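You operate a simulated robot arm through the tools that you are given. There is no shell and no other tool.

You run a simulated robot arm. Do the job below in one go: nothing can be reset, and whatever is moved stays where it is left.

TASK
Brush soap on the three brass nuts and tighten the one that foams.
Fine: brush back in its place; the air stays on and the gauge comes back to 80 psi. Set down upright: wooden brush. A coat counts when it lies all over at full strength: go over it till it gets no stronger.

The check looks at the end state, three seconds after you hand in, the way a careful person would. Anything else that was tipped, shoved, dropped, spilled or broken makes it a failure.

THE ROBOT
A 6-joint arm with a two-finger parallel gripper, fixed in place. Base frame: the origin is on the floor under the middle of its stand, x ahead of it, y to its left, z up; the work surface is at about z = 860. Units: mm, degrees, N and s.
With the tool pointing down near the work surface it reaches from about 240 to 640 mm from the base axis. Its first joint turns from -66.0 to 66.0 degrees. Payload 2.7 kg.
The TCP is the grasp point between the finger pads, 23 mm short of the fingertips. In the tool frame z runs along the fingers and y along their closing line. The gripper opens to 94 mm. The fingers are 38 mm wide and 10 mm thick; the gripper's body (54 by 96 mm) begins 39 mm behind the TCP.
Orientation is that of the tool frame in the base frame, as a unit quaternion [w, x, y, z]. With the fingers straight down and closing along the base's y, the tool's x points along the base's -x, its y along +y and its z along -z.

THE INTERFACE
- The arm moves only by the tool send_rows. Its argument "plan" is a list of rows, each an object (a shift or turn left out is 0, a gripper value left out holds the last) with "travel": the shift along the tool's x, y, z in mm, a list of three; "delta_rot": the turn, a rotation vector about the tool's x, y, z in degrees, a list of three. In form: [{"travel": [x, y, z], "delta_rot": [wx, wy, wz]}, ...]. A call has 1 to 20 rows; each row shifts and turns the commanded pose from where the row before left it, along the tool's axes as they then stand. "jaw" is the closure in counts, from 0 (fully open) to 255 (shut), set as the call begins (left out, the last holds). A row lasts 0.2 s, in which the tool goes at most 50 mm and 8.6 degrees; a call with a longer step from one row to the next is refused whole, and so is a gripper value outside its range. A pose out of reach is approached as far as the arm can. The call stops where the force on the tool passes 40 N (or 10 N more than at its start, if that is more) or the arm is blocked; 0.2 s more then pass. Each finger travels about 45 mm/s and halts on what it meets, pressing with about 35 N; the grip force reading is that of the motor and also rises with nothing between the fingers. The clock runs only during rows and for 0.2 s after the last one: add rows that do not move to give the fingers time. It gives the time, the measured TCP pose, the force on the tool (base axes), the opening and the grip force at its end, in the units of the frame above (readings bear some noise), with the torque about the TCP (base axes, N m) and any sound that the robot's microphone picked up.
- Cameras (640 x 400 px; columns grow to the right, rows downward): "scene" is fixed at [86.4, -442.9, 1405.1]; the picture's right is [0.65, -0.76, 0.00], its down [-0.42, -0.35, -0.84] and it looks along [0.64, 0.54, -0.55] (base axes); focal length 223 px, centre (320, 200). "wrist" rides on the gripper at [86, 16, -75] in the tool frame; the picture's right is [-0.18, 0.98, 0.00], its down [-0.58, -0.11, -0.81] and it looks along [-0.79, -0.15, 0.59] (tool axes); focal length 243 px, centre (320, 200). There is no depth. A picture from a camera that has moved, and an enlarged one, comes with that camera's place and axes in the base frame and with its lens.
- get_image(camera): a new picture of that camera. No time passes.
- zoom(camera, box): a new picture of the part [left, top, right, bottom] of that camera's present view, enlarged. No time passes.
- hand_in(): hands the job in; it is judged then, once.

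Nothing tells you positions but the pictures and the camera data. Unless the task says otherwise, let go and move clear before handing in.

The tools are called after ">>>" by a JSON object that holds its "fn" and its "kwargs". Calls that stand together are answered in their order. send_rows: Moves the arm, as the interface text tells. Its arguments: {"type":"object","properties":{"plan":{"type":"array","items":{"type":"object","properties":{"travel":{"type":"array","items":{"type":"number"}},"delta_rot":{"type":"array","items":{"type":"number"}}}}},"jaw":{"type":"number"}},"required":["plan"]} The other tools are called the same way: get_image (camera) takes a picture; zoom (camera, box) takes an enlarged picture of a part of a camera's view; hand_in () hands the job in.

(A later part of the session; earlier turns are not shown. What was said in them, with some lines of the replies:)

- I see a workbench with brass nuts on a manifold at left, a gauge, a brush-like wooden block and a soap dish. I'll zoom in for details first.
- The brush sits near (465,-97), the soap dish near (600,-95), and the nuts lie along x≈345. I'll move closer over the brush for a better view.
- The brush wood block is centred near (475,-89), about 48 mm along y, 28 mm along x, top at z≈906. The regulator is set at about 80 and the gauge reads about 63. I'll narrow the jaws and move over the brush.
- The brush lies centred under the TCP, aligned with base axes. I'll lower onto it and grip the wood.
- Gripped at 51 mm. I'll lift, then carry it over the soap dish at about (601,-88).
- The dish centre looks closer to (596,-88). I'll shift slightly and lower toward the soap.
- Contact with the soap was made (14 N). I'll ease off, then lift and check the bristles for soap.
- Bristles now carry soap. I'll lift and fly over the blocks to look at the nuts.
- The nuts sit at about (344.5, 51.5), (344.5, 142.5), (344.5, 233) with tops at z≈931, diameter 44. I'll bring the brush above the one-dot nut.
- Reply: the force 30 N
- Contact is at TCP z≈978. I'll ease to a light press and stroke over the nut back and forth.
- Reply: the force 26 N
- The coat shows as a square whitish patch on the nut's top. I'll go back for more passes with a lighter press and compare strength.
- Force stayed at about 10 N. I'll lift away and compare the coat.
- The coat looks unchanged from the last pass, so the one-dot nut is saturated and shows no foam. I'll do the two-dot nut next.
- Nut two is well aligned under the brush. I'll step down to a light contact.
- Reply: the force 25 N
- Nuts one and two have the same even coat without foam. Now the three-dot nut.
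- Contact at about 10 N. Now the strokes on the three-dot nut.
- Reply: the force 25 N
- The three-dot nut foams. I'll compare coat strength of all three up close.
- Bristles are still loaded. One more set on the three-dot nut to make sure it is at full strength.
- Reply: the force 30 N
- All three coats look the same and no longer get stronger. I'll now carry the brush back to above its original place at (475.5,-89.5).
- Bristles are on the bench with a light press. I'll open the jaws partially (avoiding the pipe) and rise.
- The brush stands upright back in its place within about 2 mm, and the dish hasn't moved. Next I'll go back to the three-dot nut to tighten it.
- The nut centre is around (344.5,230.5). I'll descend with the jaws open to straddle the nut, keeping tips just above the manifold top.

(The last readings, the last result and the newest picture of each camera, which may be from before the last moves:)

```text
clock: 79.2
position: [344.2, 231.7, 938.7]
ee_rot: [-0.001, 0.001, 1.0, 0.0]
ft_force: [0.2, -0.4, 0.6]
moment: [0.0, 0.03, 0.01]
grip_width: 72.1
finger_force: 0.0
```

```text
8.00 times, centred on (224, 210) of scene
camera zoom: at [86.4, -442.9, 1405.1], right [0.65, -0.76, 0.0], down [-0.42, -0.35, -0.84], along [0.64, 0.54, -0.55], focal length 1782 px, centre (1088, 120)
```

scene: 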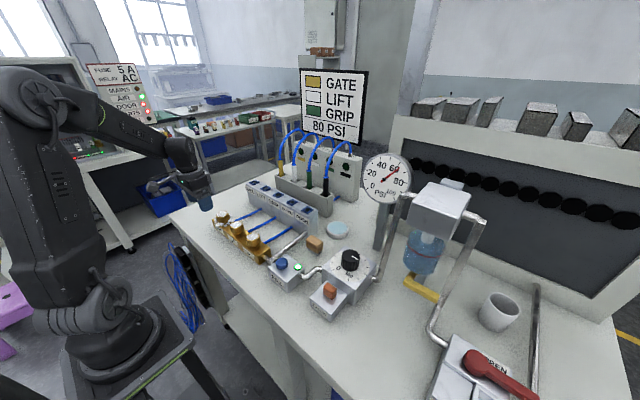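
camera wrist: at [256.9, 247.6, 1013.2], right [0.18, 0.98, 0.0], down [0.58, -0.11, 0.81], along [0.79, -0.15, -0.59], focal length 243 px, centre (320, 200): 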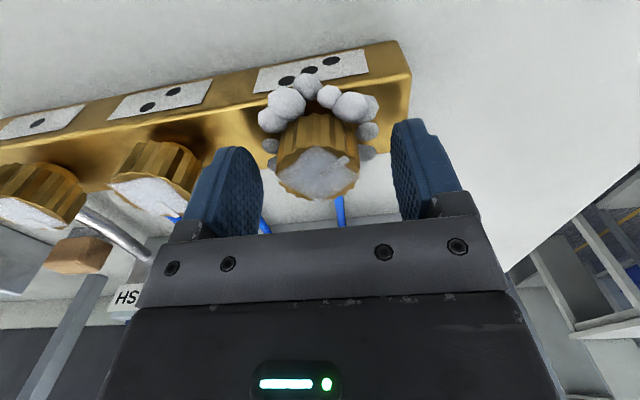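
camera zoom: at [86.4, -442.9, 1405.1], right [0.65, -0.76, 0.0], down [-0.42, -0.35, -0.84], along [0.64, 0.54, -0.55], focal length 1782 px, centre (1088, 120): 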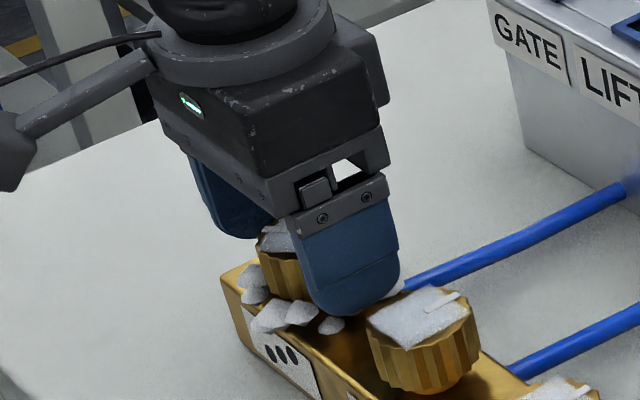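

>>> {"fn": "send_rows", "kwargs": {"plan": [{"travel": [0, -1.1, 2]}, {"travel": [0, 0, 2]}, {"travel": [0, 0, 0]}]}}

>>> {"fn": "send_rows", "kwargs": {"plan": [{"travel": [0, 0, 0]}, {"travel": [0, 0, 0]}, {"travel": [0, 0, 0]}, {"travel": [0, 0, 0]}], "jaw": 200}}

>>> {"fn": "get_image", "kwargs": {"camera": "wrist"}}

>>> {"fn": "zoom", "kwargs": {"camera": "scene", "box": [194, 185, 254, 235]}}

```text
clock: 80.0
position: [343.2, 229.8, 935.0]
ee_rot: [0.001, 0.0, 1.0, 0.0]
ft_force: [0.9, -0.2, -0.1]
moment: [0.0, -0.01, 0.0]
grip_width: 71.8
finger_force: 0.1
```

```text
clock: 81.0
position: [344.3, 229.5, 933.4]
ee_rot: [0.001, 0.0, 1.0, 0.0]
ft_force: [0.3, 0.9, -0.2]
moment: [-0.37, -0.07, 0.01]
grip_width: 41.5
finger_force: 44.7
```

```text
taken
camera wrist: at [256.9, 246.4, 1009.2], right [0.18, 0.98, 0.0], down [0.58, -0.11, 0.81], along [0.79, -0.15, -0.59], focal length 243 px, centre (320, 200)
```

wrist: 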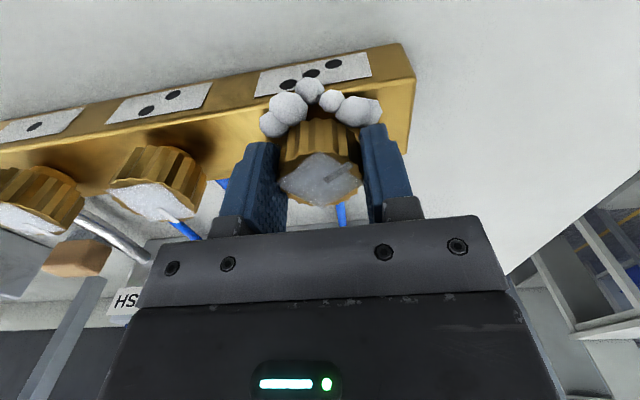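

```text
8.00 times, centred on (224, 210) of scene
camera zoom: at [86.4, -442.8, 1405.1], right [0.65, -0.76, 0.0], down [-0.42, -0.35, -0.84], along [0.64, 0.54, -0.55], focal length 1782 px, centre (1088, 120)
```

zoom: 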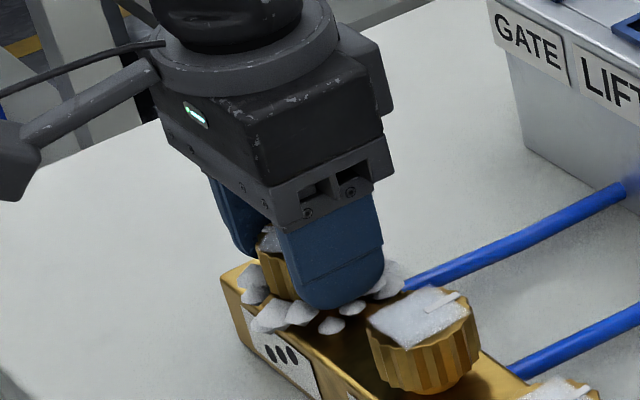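

The grip on the nut is centred (lateral force about 1 N). I'll turn clockwise (about +tool z) in small steps and watch the torque.

>>> {"fn": "send_rows", "kwargs": {"plan": [{"delta_rot": [0, 0, 5]}, {"delta_rot": [0, 0, 5]}, {"delta_rot": [0, 0, 5]}, {"travel": [0, 0, 0]}]}}

>>> {"fn": "zoom", "kwargs": {"camera": "scene", "box": [360, 150, 420, 210]}}

>>> {"fn": "get_image", "kwargs": {"camera": "wrist"}}

```text
clock: 82.0
position: [344.9, 229.2, 934.6]
ee_rot: [0.001, 0.131, 0.991, 0.0]
ft_force: [-2.8, 4.0, 10.0]
moment: [-0.76, 0.49, 0.03]
grip_width: 41.7
finger_force: 45.3
```

```text
6.67 times, centred on (390, 180) of scene
camera zoom: at [86.3, -442.8, 1405.2], right [0.65, -0.76, 0.0], down [-0.42, -0.35, -0.84], along [0.64, 0.54, -0.55], focal length 1485 px, centre (-147, 333)
```

zoom: 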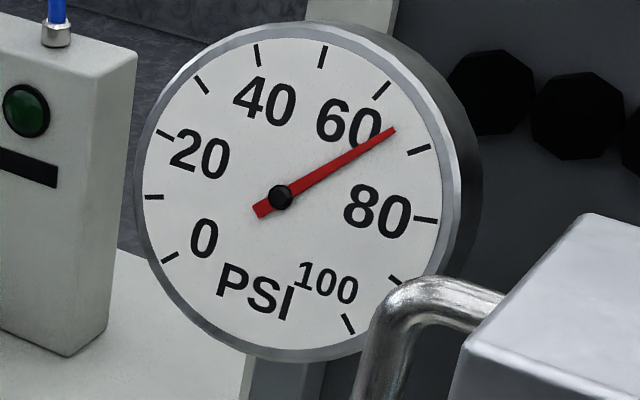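

```text
taken
camera wrist: at [264.0, 268.5, 1009.2], right [0.43, 0.9, 0.0], down [0.53, -0.26, 0.81], along [0.73, -0.35, -0.59], focal length 243 px, centre (320, 200)
```

wrist: 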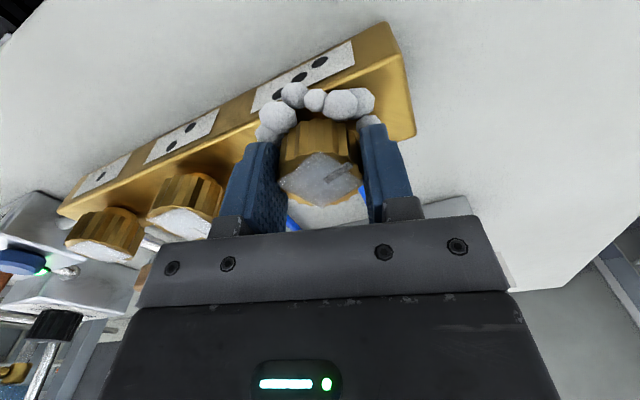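

The gauge is rising, so the direction is right. I'll continue.

>>> {"fn": "send_rows", "kwargs": {"plan": [{"delta_rot": [0, 0, 6]}, {"delta_rot": [0, 0, 6]}, {"delta_rot": [0, 0, 6]}, {"delta_rot": [0, 0, 6]}, {"delta_rot": [0, 0, 6]}, {"travel": [0, 0, 0]}]}}

>>> {"fn": "zoom", "kwargs": {"camera": "scene", "box": [360, 150, 420, 210]}}

>>> {"fn": "get_image", "kwargs": {"camera": "wrist"}}

```text
clock: 83.4
position: [344.4, 231.0, 934.0]
ee_rot: [0.001, 0.383, 0.924, 0.002]
ft_force: [-5.7, 18.0, 4.0]
moment: [-0.87, -0.3, -0.02]
grip_width: 41.6
finger_force: 44.4
```

```text
6.67 times, centred on (390, 180) of scene
camera zoom: at [86.2, -442.4, 1405.3], right [0.65, -0.76, 0.0], down [-0.42, -0.35, -0.84], along [0.64, 0.54, -0.55], focal length 1485 px, centre (-147, 333)
```

zoom: 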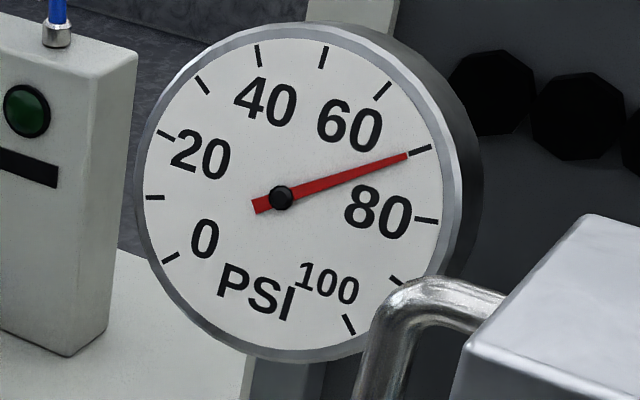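

```text
taken
camera wrist: at [293.9, 303.4, 1009.3], right [0.83, 0.56, 0.0], down [0.33, -0.49, 0.81], along [0.46, -0.66, -0.59], focal length 243 px, centre (320, 200)
```

wrist: 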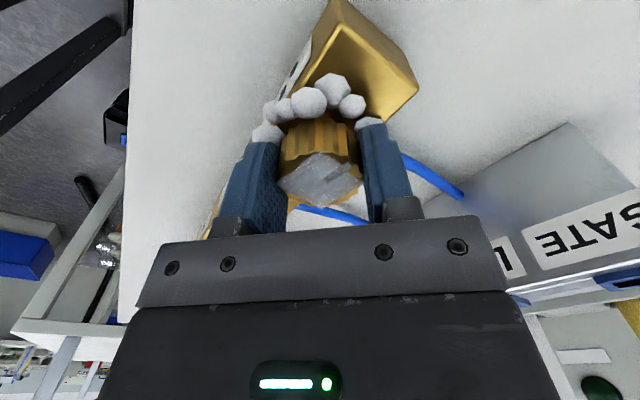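

About 71 psi now after 45°. I'll relieve the slight sideways load and keep turning.

>>> {"fn": "send_rows", "kwargs": {"plan": [{"travel": [1.06, 0.64, 0]}, {"delta_rot": [0, 0, 6]}, {"delta_rot": [0, 0, 6]}, {"delta_rot": [0, 0, 6]}, {"travel": [0, 0, 0]}]}}

>>> {"fn": "zoom", "kwargs": {"camera": "scene", "box": [360, 150, 420, 210]}}

```text
clock: 84.6
position: [345.5, 230.8, 935.0]
ee_rot: [0.001, 0.523, 0.852, 0.001]
ft_force: [3.1, -0.1, 16.1]
moment: [0.14, 0.41, -0.01]
grip_width: 41.7
finger_force: 44.6
```

```text
6.67 times, centred on (390, 180) of scene
camera zoom: at [86.3, -443.0, 1405.1], right [0.65, -0.76, 0.0], down [-0.42, -0.35, -0.84], along [0.64, 0.54, -0.55], focal length 1485 px, centre (-147, 333)
```

zoom: 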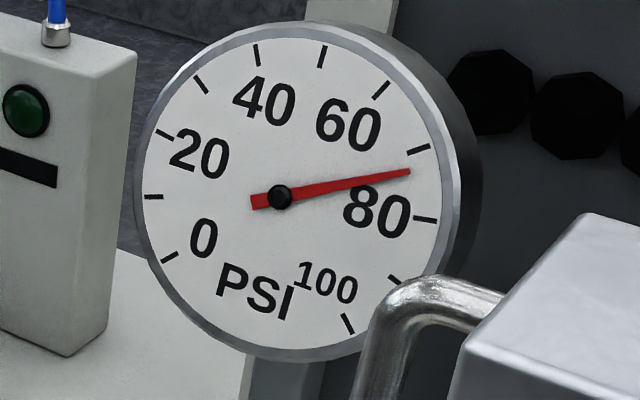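

>>> {"fn": "send_rows", "kwargs": {"plan": [{"travel": [0, 0, -0.5], "delta_rot": [0, 0, 6]}, {"delta_rot": [0, 0, 6]}, {"delta_rot": [0, 0, 6]}, {"travel": [0, 0, 0]}]}}

>>> {"fn": "zoom", "kwargs": {"camera": "scene", "box": [360, 150, 420, 210]}}

>>> {"fn": "get_image", "kwargs": {"camera": "wrist"}}

```text
clock: 85.6
position: [345.6, 230.0, 933.7]
ee_rot: [0.0, 0.651, 0.759, 0.001]
ft_force: [8.4, 4.3, 8.2]
moment: [-0.76, -0.09, -0.01]
grip_width: 41.8
finger_force: 44.8
```

```text
6.67 times, centred on (390, 180) of scene
camera zoom: at [86.5, -442.8, 1405.1], right [0.65, -0.76, 0.0], down [-0.42, -0.35, -0.84], along [0.64, 0.54, -0.55], focal length 1485 px, centre (-147, 333)
```

zoom: 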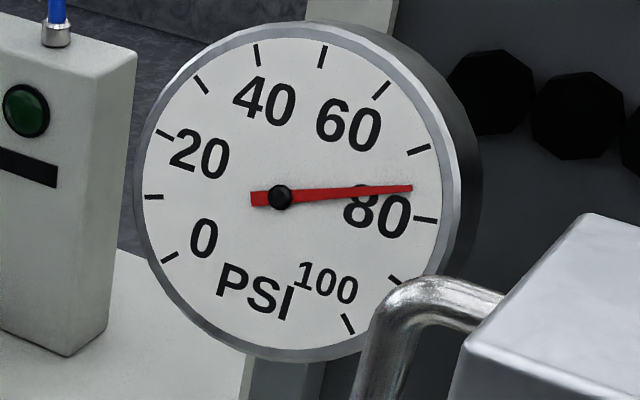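

```text
taken
camera wrist: at [346.6, 319.0, 1009.3], right [1.0, -0.03, 0.0], down [-0.02, -0.59, 0.81], along [-0.02, -0.81, -0.59], focal length 243 px, centre (320, 200)
```

wrist: 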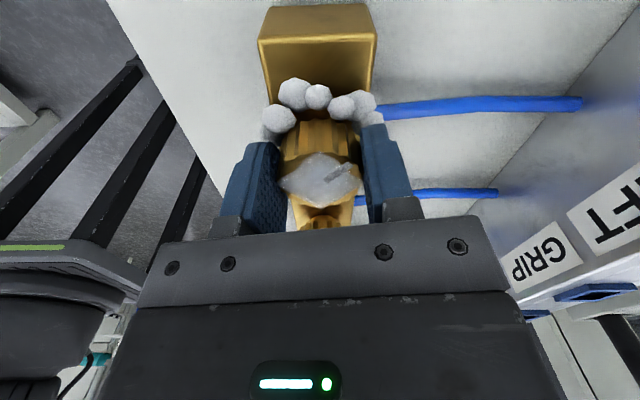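

>>> {"fn": "send_rows", "kwargs": {"plan": [{"travel": [0.2, 0.6, 0], "delta_rot": [0, 0, 6]}, {"delta_rot": [0, 0, 6]}, {"delta_rot": [0, 0, 6]}, {"travel": [0, 0, 0]}]}}

>>> {"fn": "zoom", "kwargs": {"camera": "scene", "box": [360, 150, 420, 210]}}

>>> {"fn": "get_image", "kwargs": {"camera": "scene"}}

```text
clock: 86.6
position: [345.9, 230.4, 934.3]
ee_rot: [0.0, 0.761, 0.649, 0.001]
ft_force: [10.2, 0.3, 1.0]
moment: [0.38, -0.03, -0.02]
grip_width: 41.7
finger_force: 45.3
```

```text
6.67 times, centred on (390, 180) of scene
camera zoom: at [86.6, -442.9, 1405.1], right [0.65, -0.76, 0.0], down [-0.42, -0.35, -0.84], along [0.64, 0.54, -0.55], focal length 1485 px, centre (-147, 333)
```

zoom: 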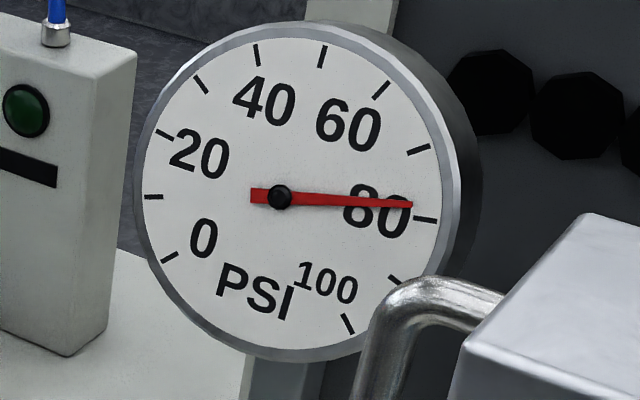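

```text
taken
```

scene: 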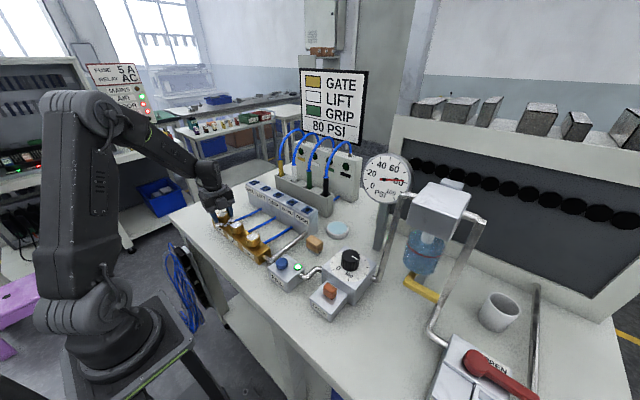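

About 78 psi at 99° of turn. Continuing.

>>> {"fn": "send_rows", "kwargs": {"plan": [{"travel": [0.1, 0.7, 0], "delta_rot": [0, 0, 6]}, {"delta_rot": [0, 0, 6]}, {"travel": [0, 0, 0]}]}}

>>> {"fn": "zoom", "kwargs": {"camera": "scene", "box": [360, 150, 420, 210]}}

>>> {"fn": "get_image", "kwargs": {"camera": "wrist"}}

```text
clock: 87.4
position: [345.2, 230.2, 935.1]
ee_rot: [-0.001, 0.824, 0.566, 0.0]
ft_force: [3.9, 4.0, 7.9]
moment: [-0.08, 0.93, -0.03]
grip_width: 41.8
finger_force: 44.7
```

```text
6.67 times, centred on (390, 180) of scene
camera zoom: at [86.5, -442.8, 1405.1], right [0.65, -0.76, 0.0], down [-0.42, -0.35, -0.84], along [0.64, 0.54, -0.55], focal length 1485 px, centre (-147, 333)
```

zoom: 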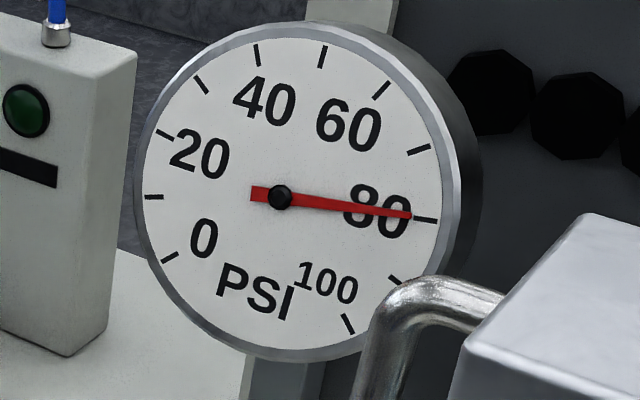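

```text
taken
camera wrist: at [390.8, 305.9, 1009.2], right [0.85, -0.53, 0.0], down [-0.31, -0.5, 0.81], along [-0.42, -0.69, -0.59], focal length 243 px, centre (320, 200)
```

wrist: 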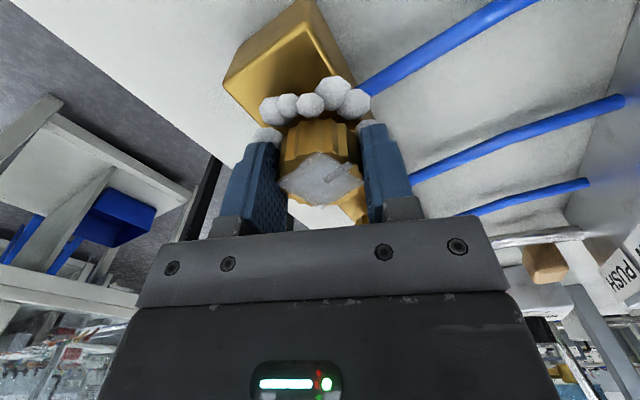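

Gauge is just below 80. A bit more until it seats.

>>> {"fn": "send_rows", "kwargs": {"plan": [{"delta_rot": [0, 0, 5]}, {"delta_rot": [0, 0, 5]}, {"travel": [0, 0, 0]}]}}

>>> {"fn": "zoom", "kwargs": {"camera": "scene", "box": [360, 150, 420, 210]}}

>>> {"fn": "zoom", "kwargs": {"camera": "wrist", "box": [220, 40, 420, 240]}}

```text
clock: 88.2
position: [345.6, 230.7, 933.7]
ee_rot: [0.0, 0.87, 0.493, 0.002]
ft_force: [5.2, 8.5, 1.2]
moment: [-0.6, 0.91, 0.0]
grip_width: 41.6
finger_force: 45.1
```

```text
6.67 times, centred on (390, 180) of scene
camera zoom: at [86.6, -442.7, 1405.2], right [0.65, -0.76, 0.0], down [-0.42, -0.35, -0.84], along [0.64, 0.54, -0.55], focal length 1485 px, centre (-147, 333)
```

zoom: 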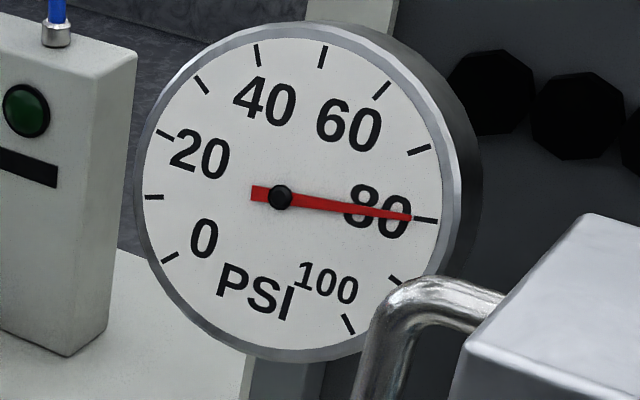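

```text
2.00 times, centred on (320, 140) of wrist
camera zoom: at [403.1, 296.7, 1009.3], right [0.75, -0.66, 0.0], down [-0.39, -0.44, 0.81], along [-0.54, -0.6, -0.59], focal length 485 px, centre (320, 320)
```

zoom: 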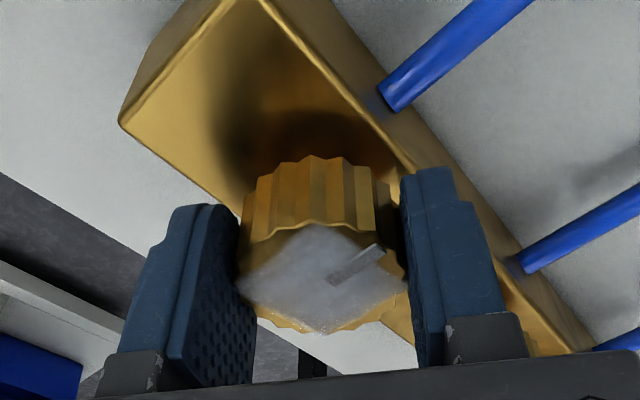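

The foam is gone and the gauge is at 80. I'll snug it a few more degrees to check for a firm stop.

>>> {"fn": "send_rows", "kwargs": {"plan": [{"delta_rot": [0, 0, 4]}, {"delta_rot": [0, 0, 4]}, {"travel": [0, 0, 0]}]}}

>>> {"fn": "zoom", "kwargs": {"camera": "scene", "box": [360, 150, 420, 210]}}

>>> {"fn": "zoom", "kwargs": {"camera": "wrist", "box": [220, 40, 420, 240]}}

```text
clock: 89.0
position: [345.7, 231.0, 934.7]
ee_rot: [0.0, 0.903, 0.43, -0.001]
ft_force: [2.8, -3.9, 0.3]
moment: [-0.1, 0.54, 0.32]
grip_width: 41.3
finger_force: 45.0
```

```text
6.67 times, centred on (390, 180) of scene
camera zoom: at [86.5, -443.0, 1405.1], right [0.65, -0.76, 0.0], down [-0.42, -0.35, -0.84], along [0.64, 0.54, -0.55], focal length 1485 px, centre (-147, 333)
```

zoom: 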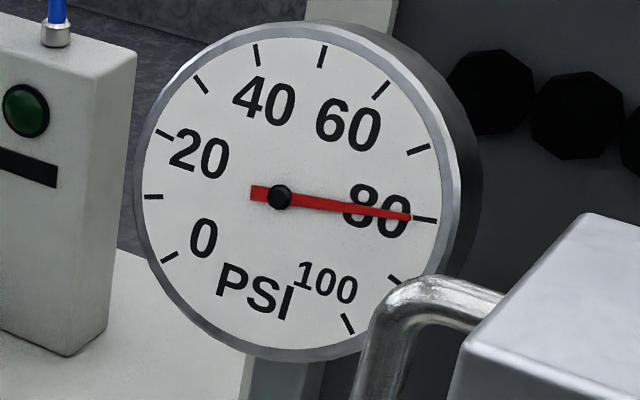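

```text
2.00 times, centred on (320, 140) of wrist
camera zoom: at [411.6, 287.5, 1009.0], right [0.65, -0.76, 0.0], down [-0.45, -0.38, 0.81], along [-0.61, -0.52, -0.59], focal length 485 px, centre (320, 320)
```

zoom: 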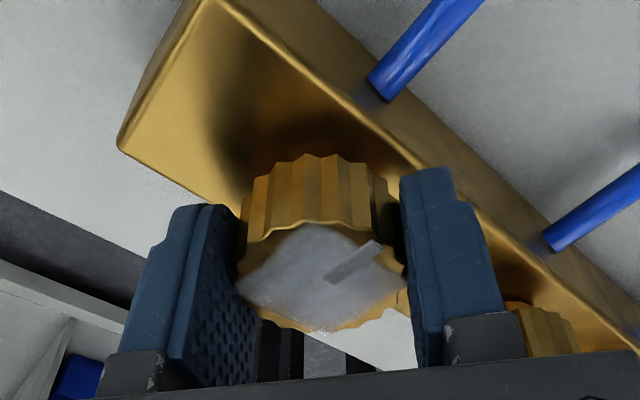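

Torque of 0.3 N·m resisted and the pads began to slip: the nut is seated. I'll open, lift away and check everything.

>>> {"fn": "send_rows", "kwargs": {"plan": [{"travel": [0, 0, 0]}, {"travel": [0, 0, 0]}, {"travel": [0, 0, 0]}, {"travel": [0, 0, 0]}], "jaw": 60}}

>>> {"fn": "send_rows", "kwargs": {"plan": [{"travel": [0, 0, -10]}, {"travel": [0, 0, -20]}, {"travel": [0, 0, -40]}, {"travel": [0, 0, -40]}, {"travel": [0, 0, 0]}]}}

>>> {"fn": "zoom", "kwargs": {"camera": "scene", "box": [204, 195, 284, 250]}}

>>> {"fn": "get_image", "kwargs": {"camera": "scene"}}

>>> {"fn": "zoom", "kwargs": {"camera": "scene", "box": [360, 150, 420, 210]}}

>>> {"fn": "get_image", "kwargs": {"camera": "wrist"}}

```text
clock: 90.0
position: [346.6, 231.3, 934.6]
ee_rot: [0.0, 0.903, 0.431, 0.001]
ft_force: [-0.2, 0.6, 0.5]
moment: [-0.01, 0.0, -0.01]
grip_width: 71.9
finger_force: 0.1
```

```text
clock: 91.2
position: [346.6, 230.9, 1044.6]
ee_rot: [-0.001, 0.903, 0.43, 0.001]
ft_force: [-0.1, 0.0, 0.4]
moment: [-0.03, -0.03, -0.01]
grip_width: 72.0
finger_force: 0.0
```

```text
7.27 times, centred on (244, 222) of scene
camera zoom: at [86.4, -442.9, 1405.1], right [0.65, -0.76, 0.0], down [-0.42, -0.35, -0.84], along [0.64, 0.54, -0.55], focal length 1620 px, centre (873, 36)
```

zoom: 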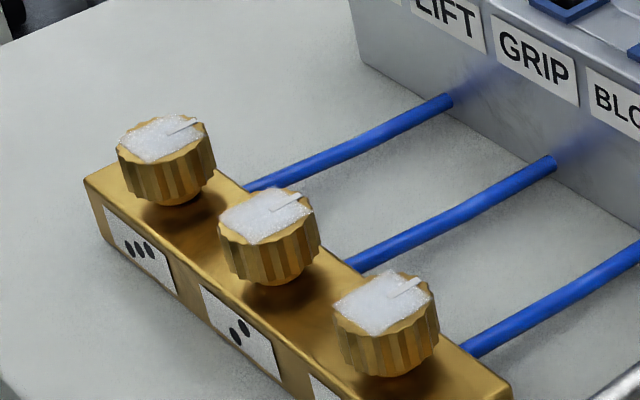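

```text
taken
```

scene: 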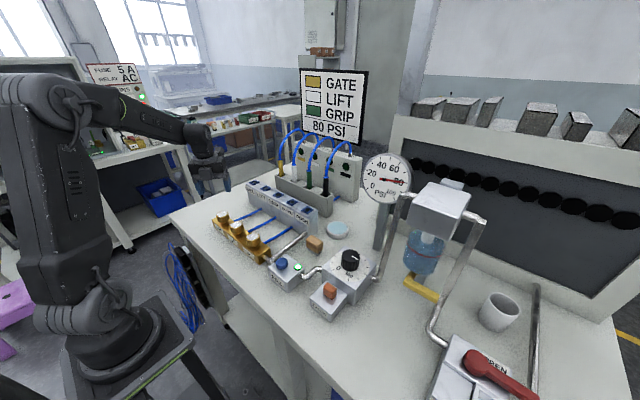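

```text
6.67 times, centred on (390, 180) of scene
camera zoom: at [86.4, -442.9, 1405.1], right [0.65, -0.76, 0.0], down [-0.42, -0.35, -0.84], along [0.64, 0.54, -0.55], focal length 1485 px, centre (-147, 333)
```

zoom: 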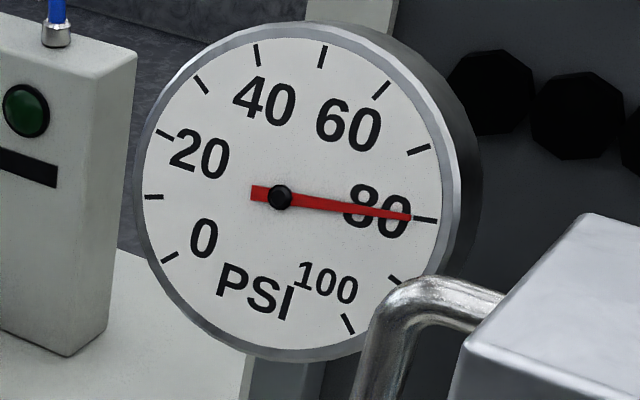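

```text
taken
camera wrist: at [412.8, 287.8, 1119.9], right [0.65, -0.76, 0.0], down [-0.45, -0.38, 0.81], along [-0.61, -0.52, -0.59], focal length 243 px, centre (320, 200)
```

wrist: 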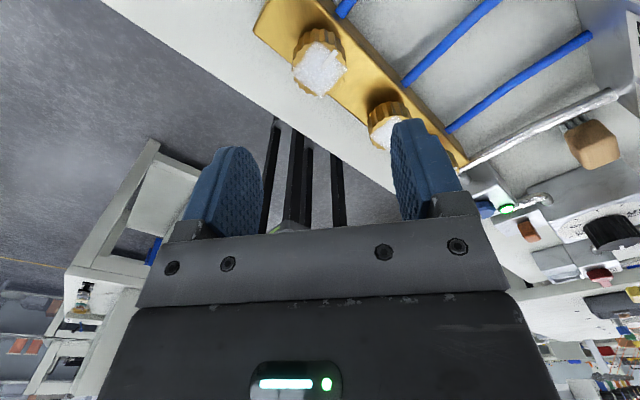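

The nut is aligned with the others, no foam, gauge at 80. I'll turn the gripper back and inspect the coats closely from above.

>>> {"fn": "send_rows", "kwargs": {"plan": [{"delta_rot": [0, 0, -8.5]}, {"delta_rot": [0, 0, -8.5]}, {"delta_rot": [0, 0, -8.5]}, {"delta_rot": [0, 0, -8.5]}, {"delta_rot": [0, 0, -8.5]}, {"delta_rot": [0, 0, -8.5]}, {"delta_rot": [0, 0, -8.5]}, {"delta_rot": [0, 0, -8.5]}, {"delta_rot": [0, 0, -8.5]}, {"delta_rot": [0, 0, -8.5]}, {"delta_rot": [0, 0, -8.5]}, {"delta_rot": [0, 0, -8.5]}, {"delta_rot": [0, 0, -8.5]}, {"delta_rot": [0, 0, -8.5]}, {"delta_rot": [0, 0, -8.5]}, {"travel": [0, 0, 0]}]}}

>>> {"fn": "send_rows", "kwargs": {"plan": [{"travel": [25, -25, 0]}, {"travel": [25, -25, 0]}, {"travel": [0, -30, 0]}, {"travel": [0, 0, 0]}]}}

>>> {"fn": "get_image", "kwargs": {"camera": "wrist"}}

```text
clock: 94.6
position: [345.4, 231.7, 1044.7]
ee_rot: [0.001, 0.012, 1.0, 0.0]
ft_force: [0.1, 0.0, -0.6]
moment: [-0.01, 0.02, 0.01]
grip_width: 72.0
finger_force: 0.1
```

```text
clock: 95.6
position: [293.3, 151.9, 1044.1]
ee_rot: [0.001, 0.013, 1.0, 0.0]
ft_force: [0.2, -0.1, -0.2]
moment: [0.0, -0.03, 0.01]
grip_width: 71.9
finger_force: 0.1
```

```text
taken
camera wrist: at [206.2, 170.1, 1119.0], right [0.21, 0.98, 0.0], down [0.58, -0.12, 0.81], along [0.79, -0.17, -0.59], focal length 243 px, centre (320, 200)
```

wrist: 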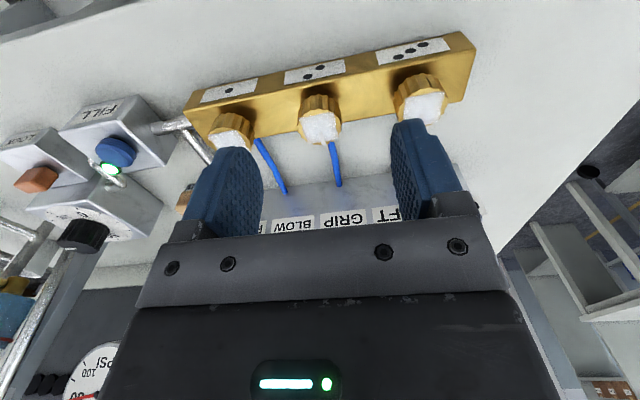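

>>> {"fn": "zoom", "kwargs": {"camera": "wrist", "box": [385, 60, 465, 140]}}

>>> {"fn": "zoom", "kwargs": {"camera": "wrist", "box": [280, 80, 360, 160]}}

>>> {"fn": "zoom", "kwargs": {"camera": "wrist", "box": [190, 90, 270, 170]}}

```text
5.00 times, centred on (425, 100) of wrist
camera zoom: at [206.2, 170.1, 1119.0], right [0.21, 0.98, 0.0], down [0.58, -0.12, 0.81], along [0.79, -0.17, -0.59], focal length 1213 px, centre (-205, 700)
```

zoom: 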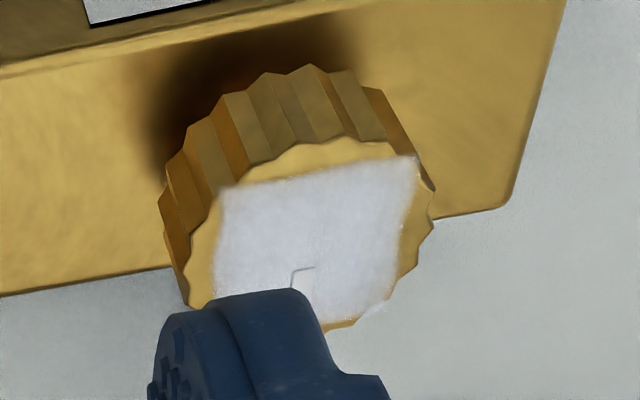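

```text
5.00 times, centred on (320, 120) of wrist
camera zoom: at [206.2, 170.1, 1119.0], right [0.21, 0.98, 0.0], down [0.58, -0.12, 0.81], along [0.79, -0.17, -0.59], focal length 1213 px, centre (320, 600)
```

zoom: 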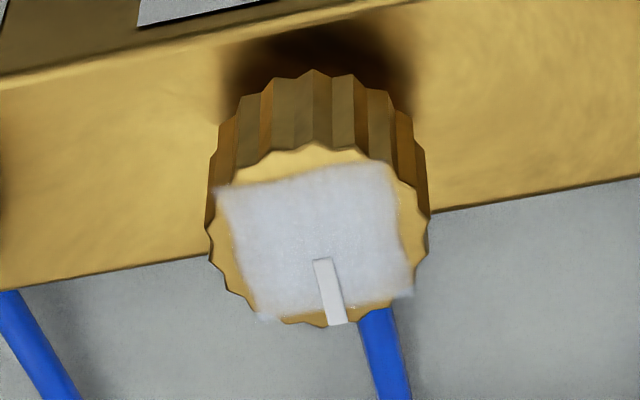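

```text
5.00 times, centred on (230, 130) of wrist
camera zoom: at [206.2, 170.1, 1119.0], right [0.21, 0.98, 0.0], down [0.58, -0.12, 0.81], along [0.79, -0.17, -0.59], focal length 1213 px, centre (770, 550)
```

zoom: 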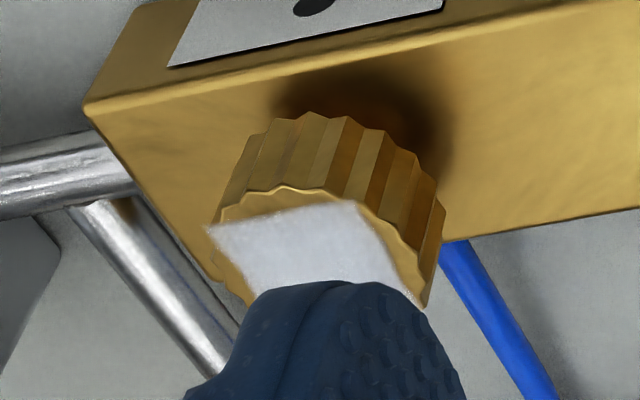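

>>> {"fn": "send_rows", "kwargs": {"plan": [{"travel": [0, 30, 0]}, {"travel": [0, 30, 0]}, {"travel": [0, 30, 0]}, {"travel": [0, 0, 0]}]}}

>>> {"fn": "zoom", "kwargs": {"camera": "wrist", "box": [280, 80, 360, 160]}}

>>> {"fn": "send_rows", "kwargs": {"plan": [{"travel": [0, -36, 0]}, {"travel": [0, -36, 0]}, {"travel": [0, -36, 0]}, {"travel": [0, -36, 0]}, {"travel": [0, -36, 0]}, {"travel": [0, 0, 0]}]}}

>>> {"fn": "zoom", "kwargs": {"camera": "wrist", "box": [280, 80, 360, 160]}}

```text
clock: 96.6
position: [297.2, 244.3, 1043.8]
ee_rot: [0.001, 0.013, 1.0, 0.001]
ft_force: [-0.1, 0.2, 0.6]
moment: [0.01, 0.03, 0.01]
grip_width: 71.8
finger_force: 0.0
```

```text
5.00 times, centred on (320, 120) of wrist
camera zoom: at [209.9, 262.4, 1119.5], right [0.21, 0.98, 0.0], down [0.58, -0.12, 0.81], along [0.79, -0.17, -0.59], focal length 1213 px, centre (320, 600)
```

zoom: 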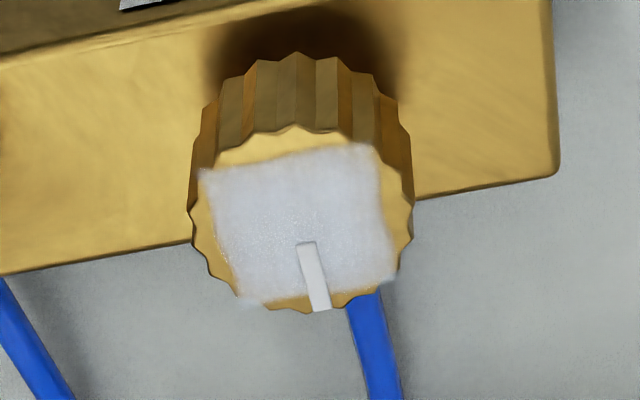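

```text
clock: 98.0
position: [291.8, 62.2, 1045.6]
ee_rot: [0.0, 0.013, 1.0, 0.0]
ft_force: [-0.1, -0.4, -0.3]
moment: [-0.04, 0.02, -0.01]
grip_width: 71.9
finger_force: 0.1
```

```text
5.00 times, centred on (320, 120) of wrist
camera zoom: at [204.6, 80.3, 1120.7], right [0.21, 0.98, 0.0], down [0.58, -0.12, 0.81], along [0.79, -0.17, -0.59], focal length 1213 px, centre (320, 600)
```

zoom: 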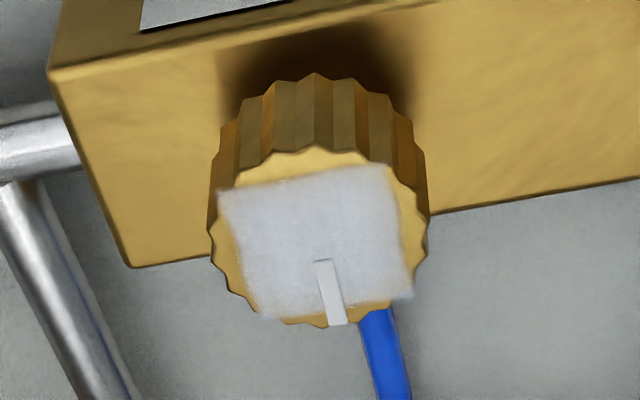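

All three coats look equally dense. I'll raise the arm clear and do a final check of brush, gauge and air light.

>>> {"fn": "send_rows", "kwargs": {"plan": [{"travel": [0, 0, -40]}, {"travel": [0, 0, -40]}, {"travel": [0, 0, -40]}, {"travel": [0, 0, -40]}, {"travel": [0, 0, 0]}]}}

>>> {"fn": "get_image", "kwargs": {"camera": "scene"}}

>>> {"fn": "zoom", "kwargs": {"camera": "scene", "box": [260, 220, 380, 300]}}

>>> {"fn": "zoom", "kwargs": {"camera": "scene", "box": [360, 150, 420, 210]}}

>>> {"fn": "zoom", "kwargs": {"camera": "scene", "box": [204, 195, 284, 250]}}

```text
clock: 99.2
position: [290.6, 62.3, 1204.3]
ee_rot: [0.001, 0.012, 1.0, 0.0]
ft_force: [0.3, -0.8, -0.3]
moment: [-0.02, -0.02, 0.0]
grip_width: 71.6
finger_force: 0.1
```

```text
taken
```

scene: 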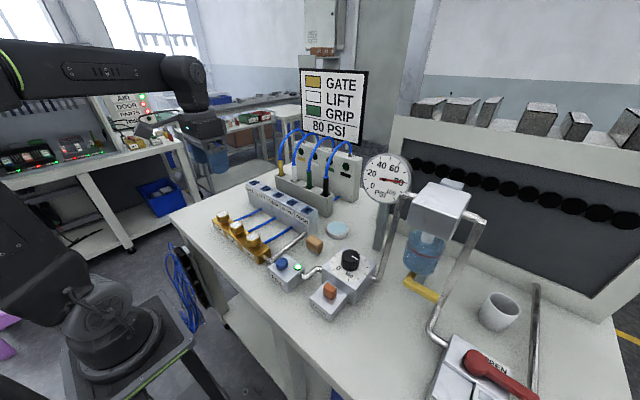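

```text
5.00 times, centred on (320, 260) of scene
camera zoom: at [86.4, -442.9, 1405.1], right [0.65, -0.76, 0.0], down [-0.42, -0.35, -0.84], along [0.64, 0.54, -0.55], focal length 1114 px, centre (320, -100)
```

zoom: 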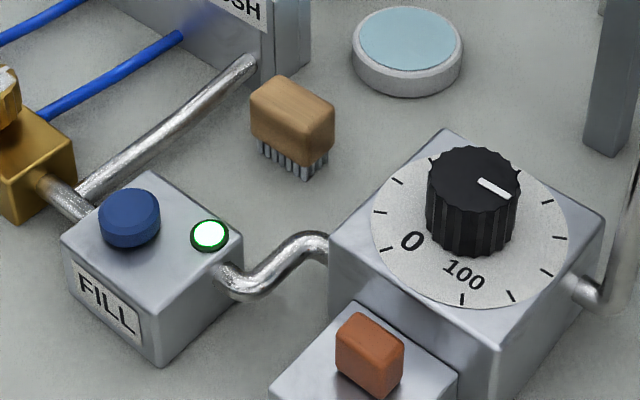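

```text
6.67 times, centred on (390, 180) of scene
camera zoom: at [86.4, -442.9, 1405.1], right [0.65, -0.76, 0.0], down [-0.42, -0.35, -0.84], along [0.64, 0.54, -0.55], focal length 1485 px, centre (-147, 333)
```

zoom: 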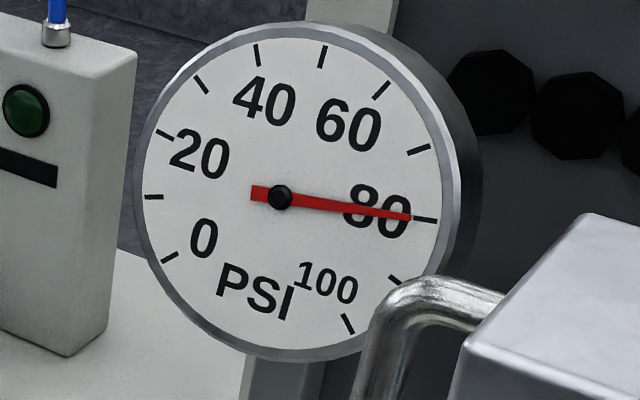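

```text
7.27 times, centred on (244, 222) of scene
camera zoom: at [86.4, -442.9, 1405.1], right [0.65, -0.76, 0.0], down [-0.42, -0.35, -0.84], along [0.64, 0.54, -0.55], focal length 1620 px, centre (873, 36)
```

zoom: 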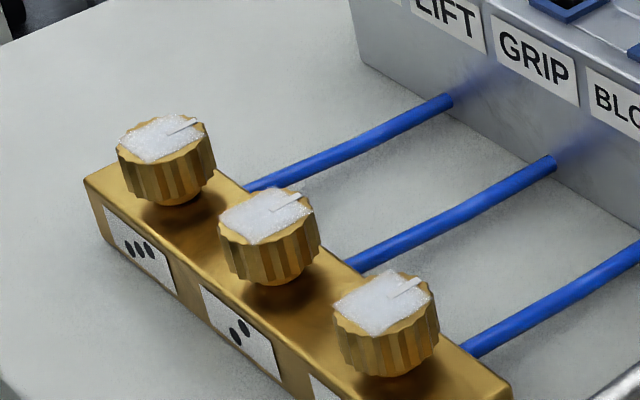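

All three nuts are evenly coated, and the three-dot nut that foamed is tight with no foam left. The gauge reads 80 with the air on, the brush stands upright in its place, and the arm is clear, so I'm handing in.

>>> {"fn": "hand_in", "kwargs": {}}

```text
The job is handed in.
```

The job is done and handed in, and I haven't been shown the result of the check.

- **Soap:** all three brass nuts have an even coat on top. I went over each one until it looked no stronger.
- **Leak:** the three-dot nut was the one that foamed. I turned it clockwise about 125° until it stopped; the foam went away, and its mark now lines up with the other two.
- **Air:** the air was never switched off. The gauge went from about 63 back to 80 psi.
- **Brush:** the wooden brush is standing upright in its place, within about 2 mm of where it started. The soap dish did not move.
- **Arm:** the gripper is empty and lifted clear of the bench.
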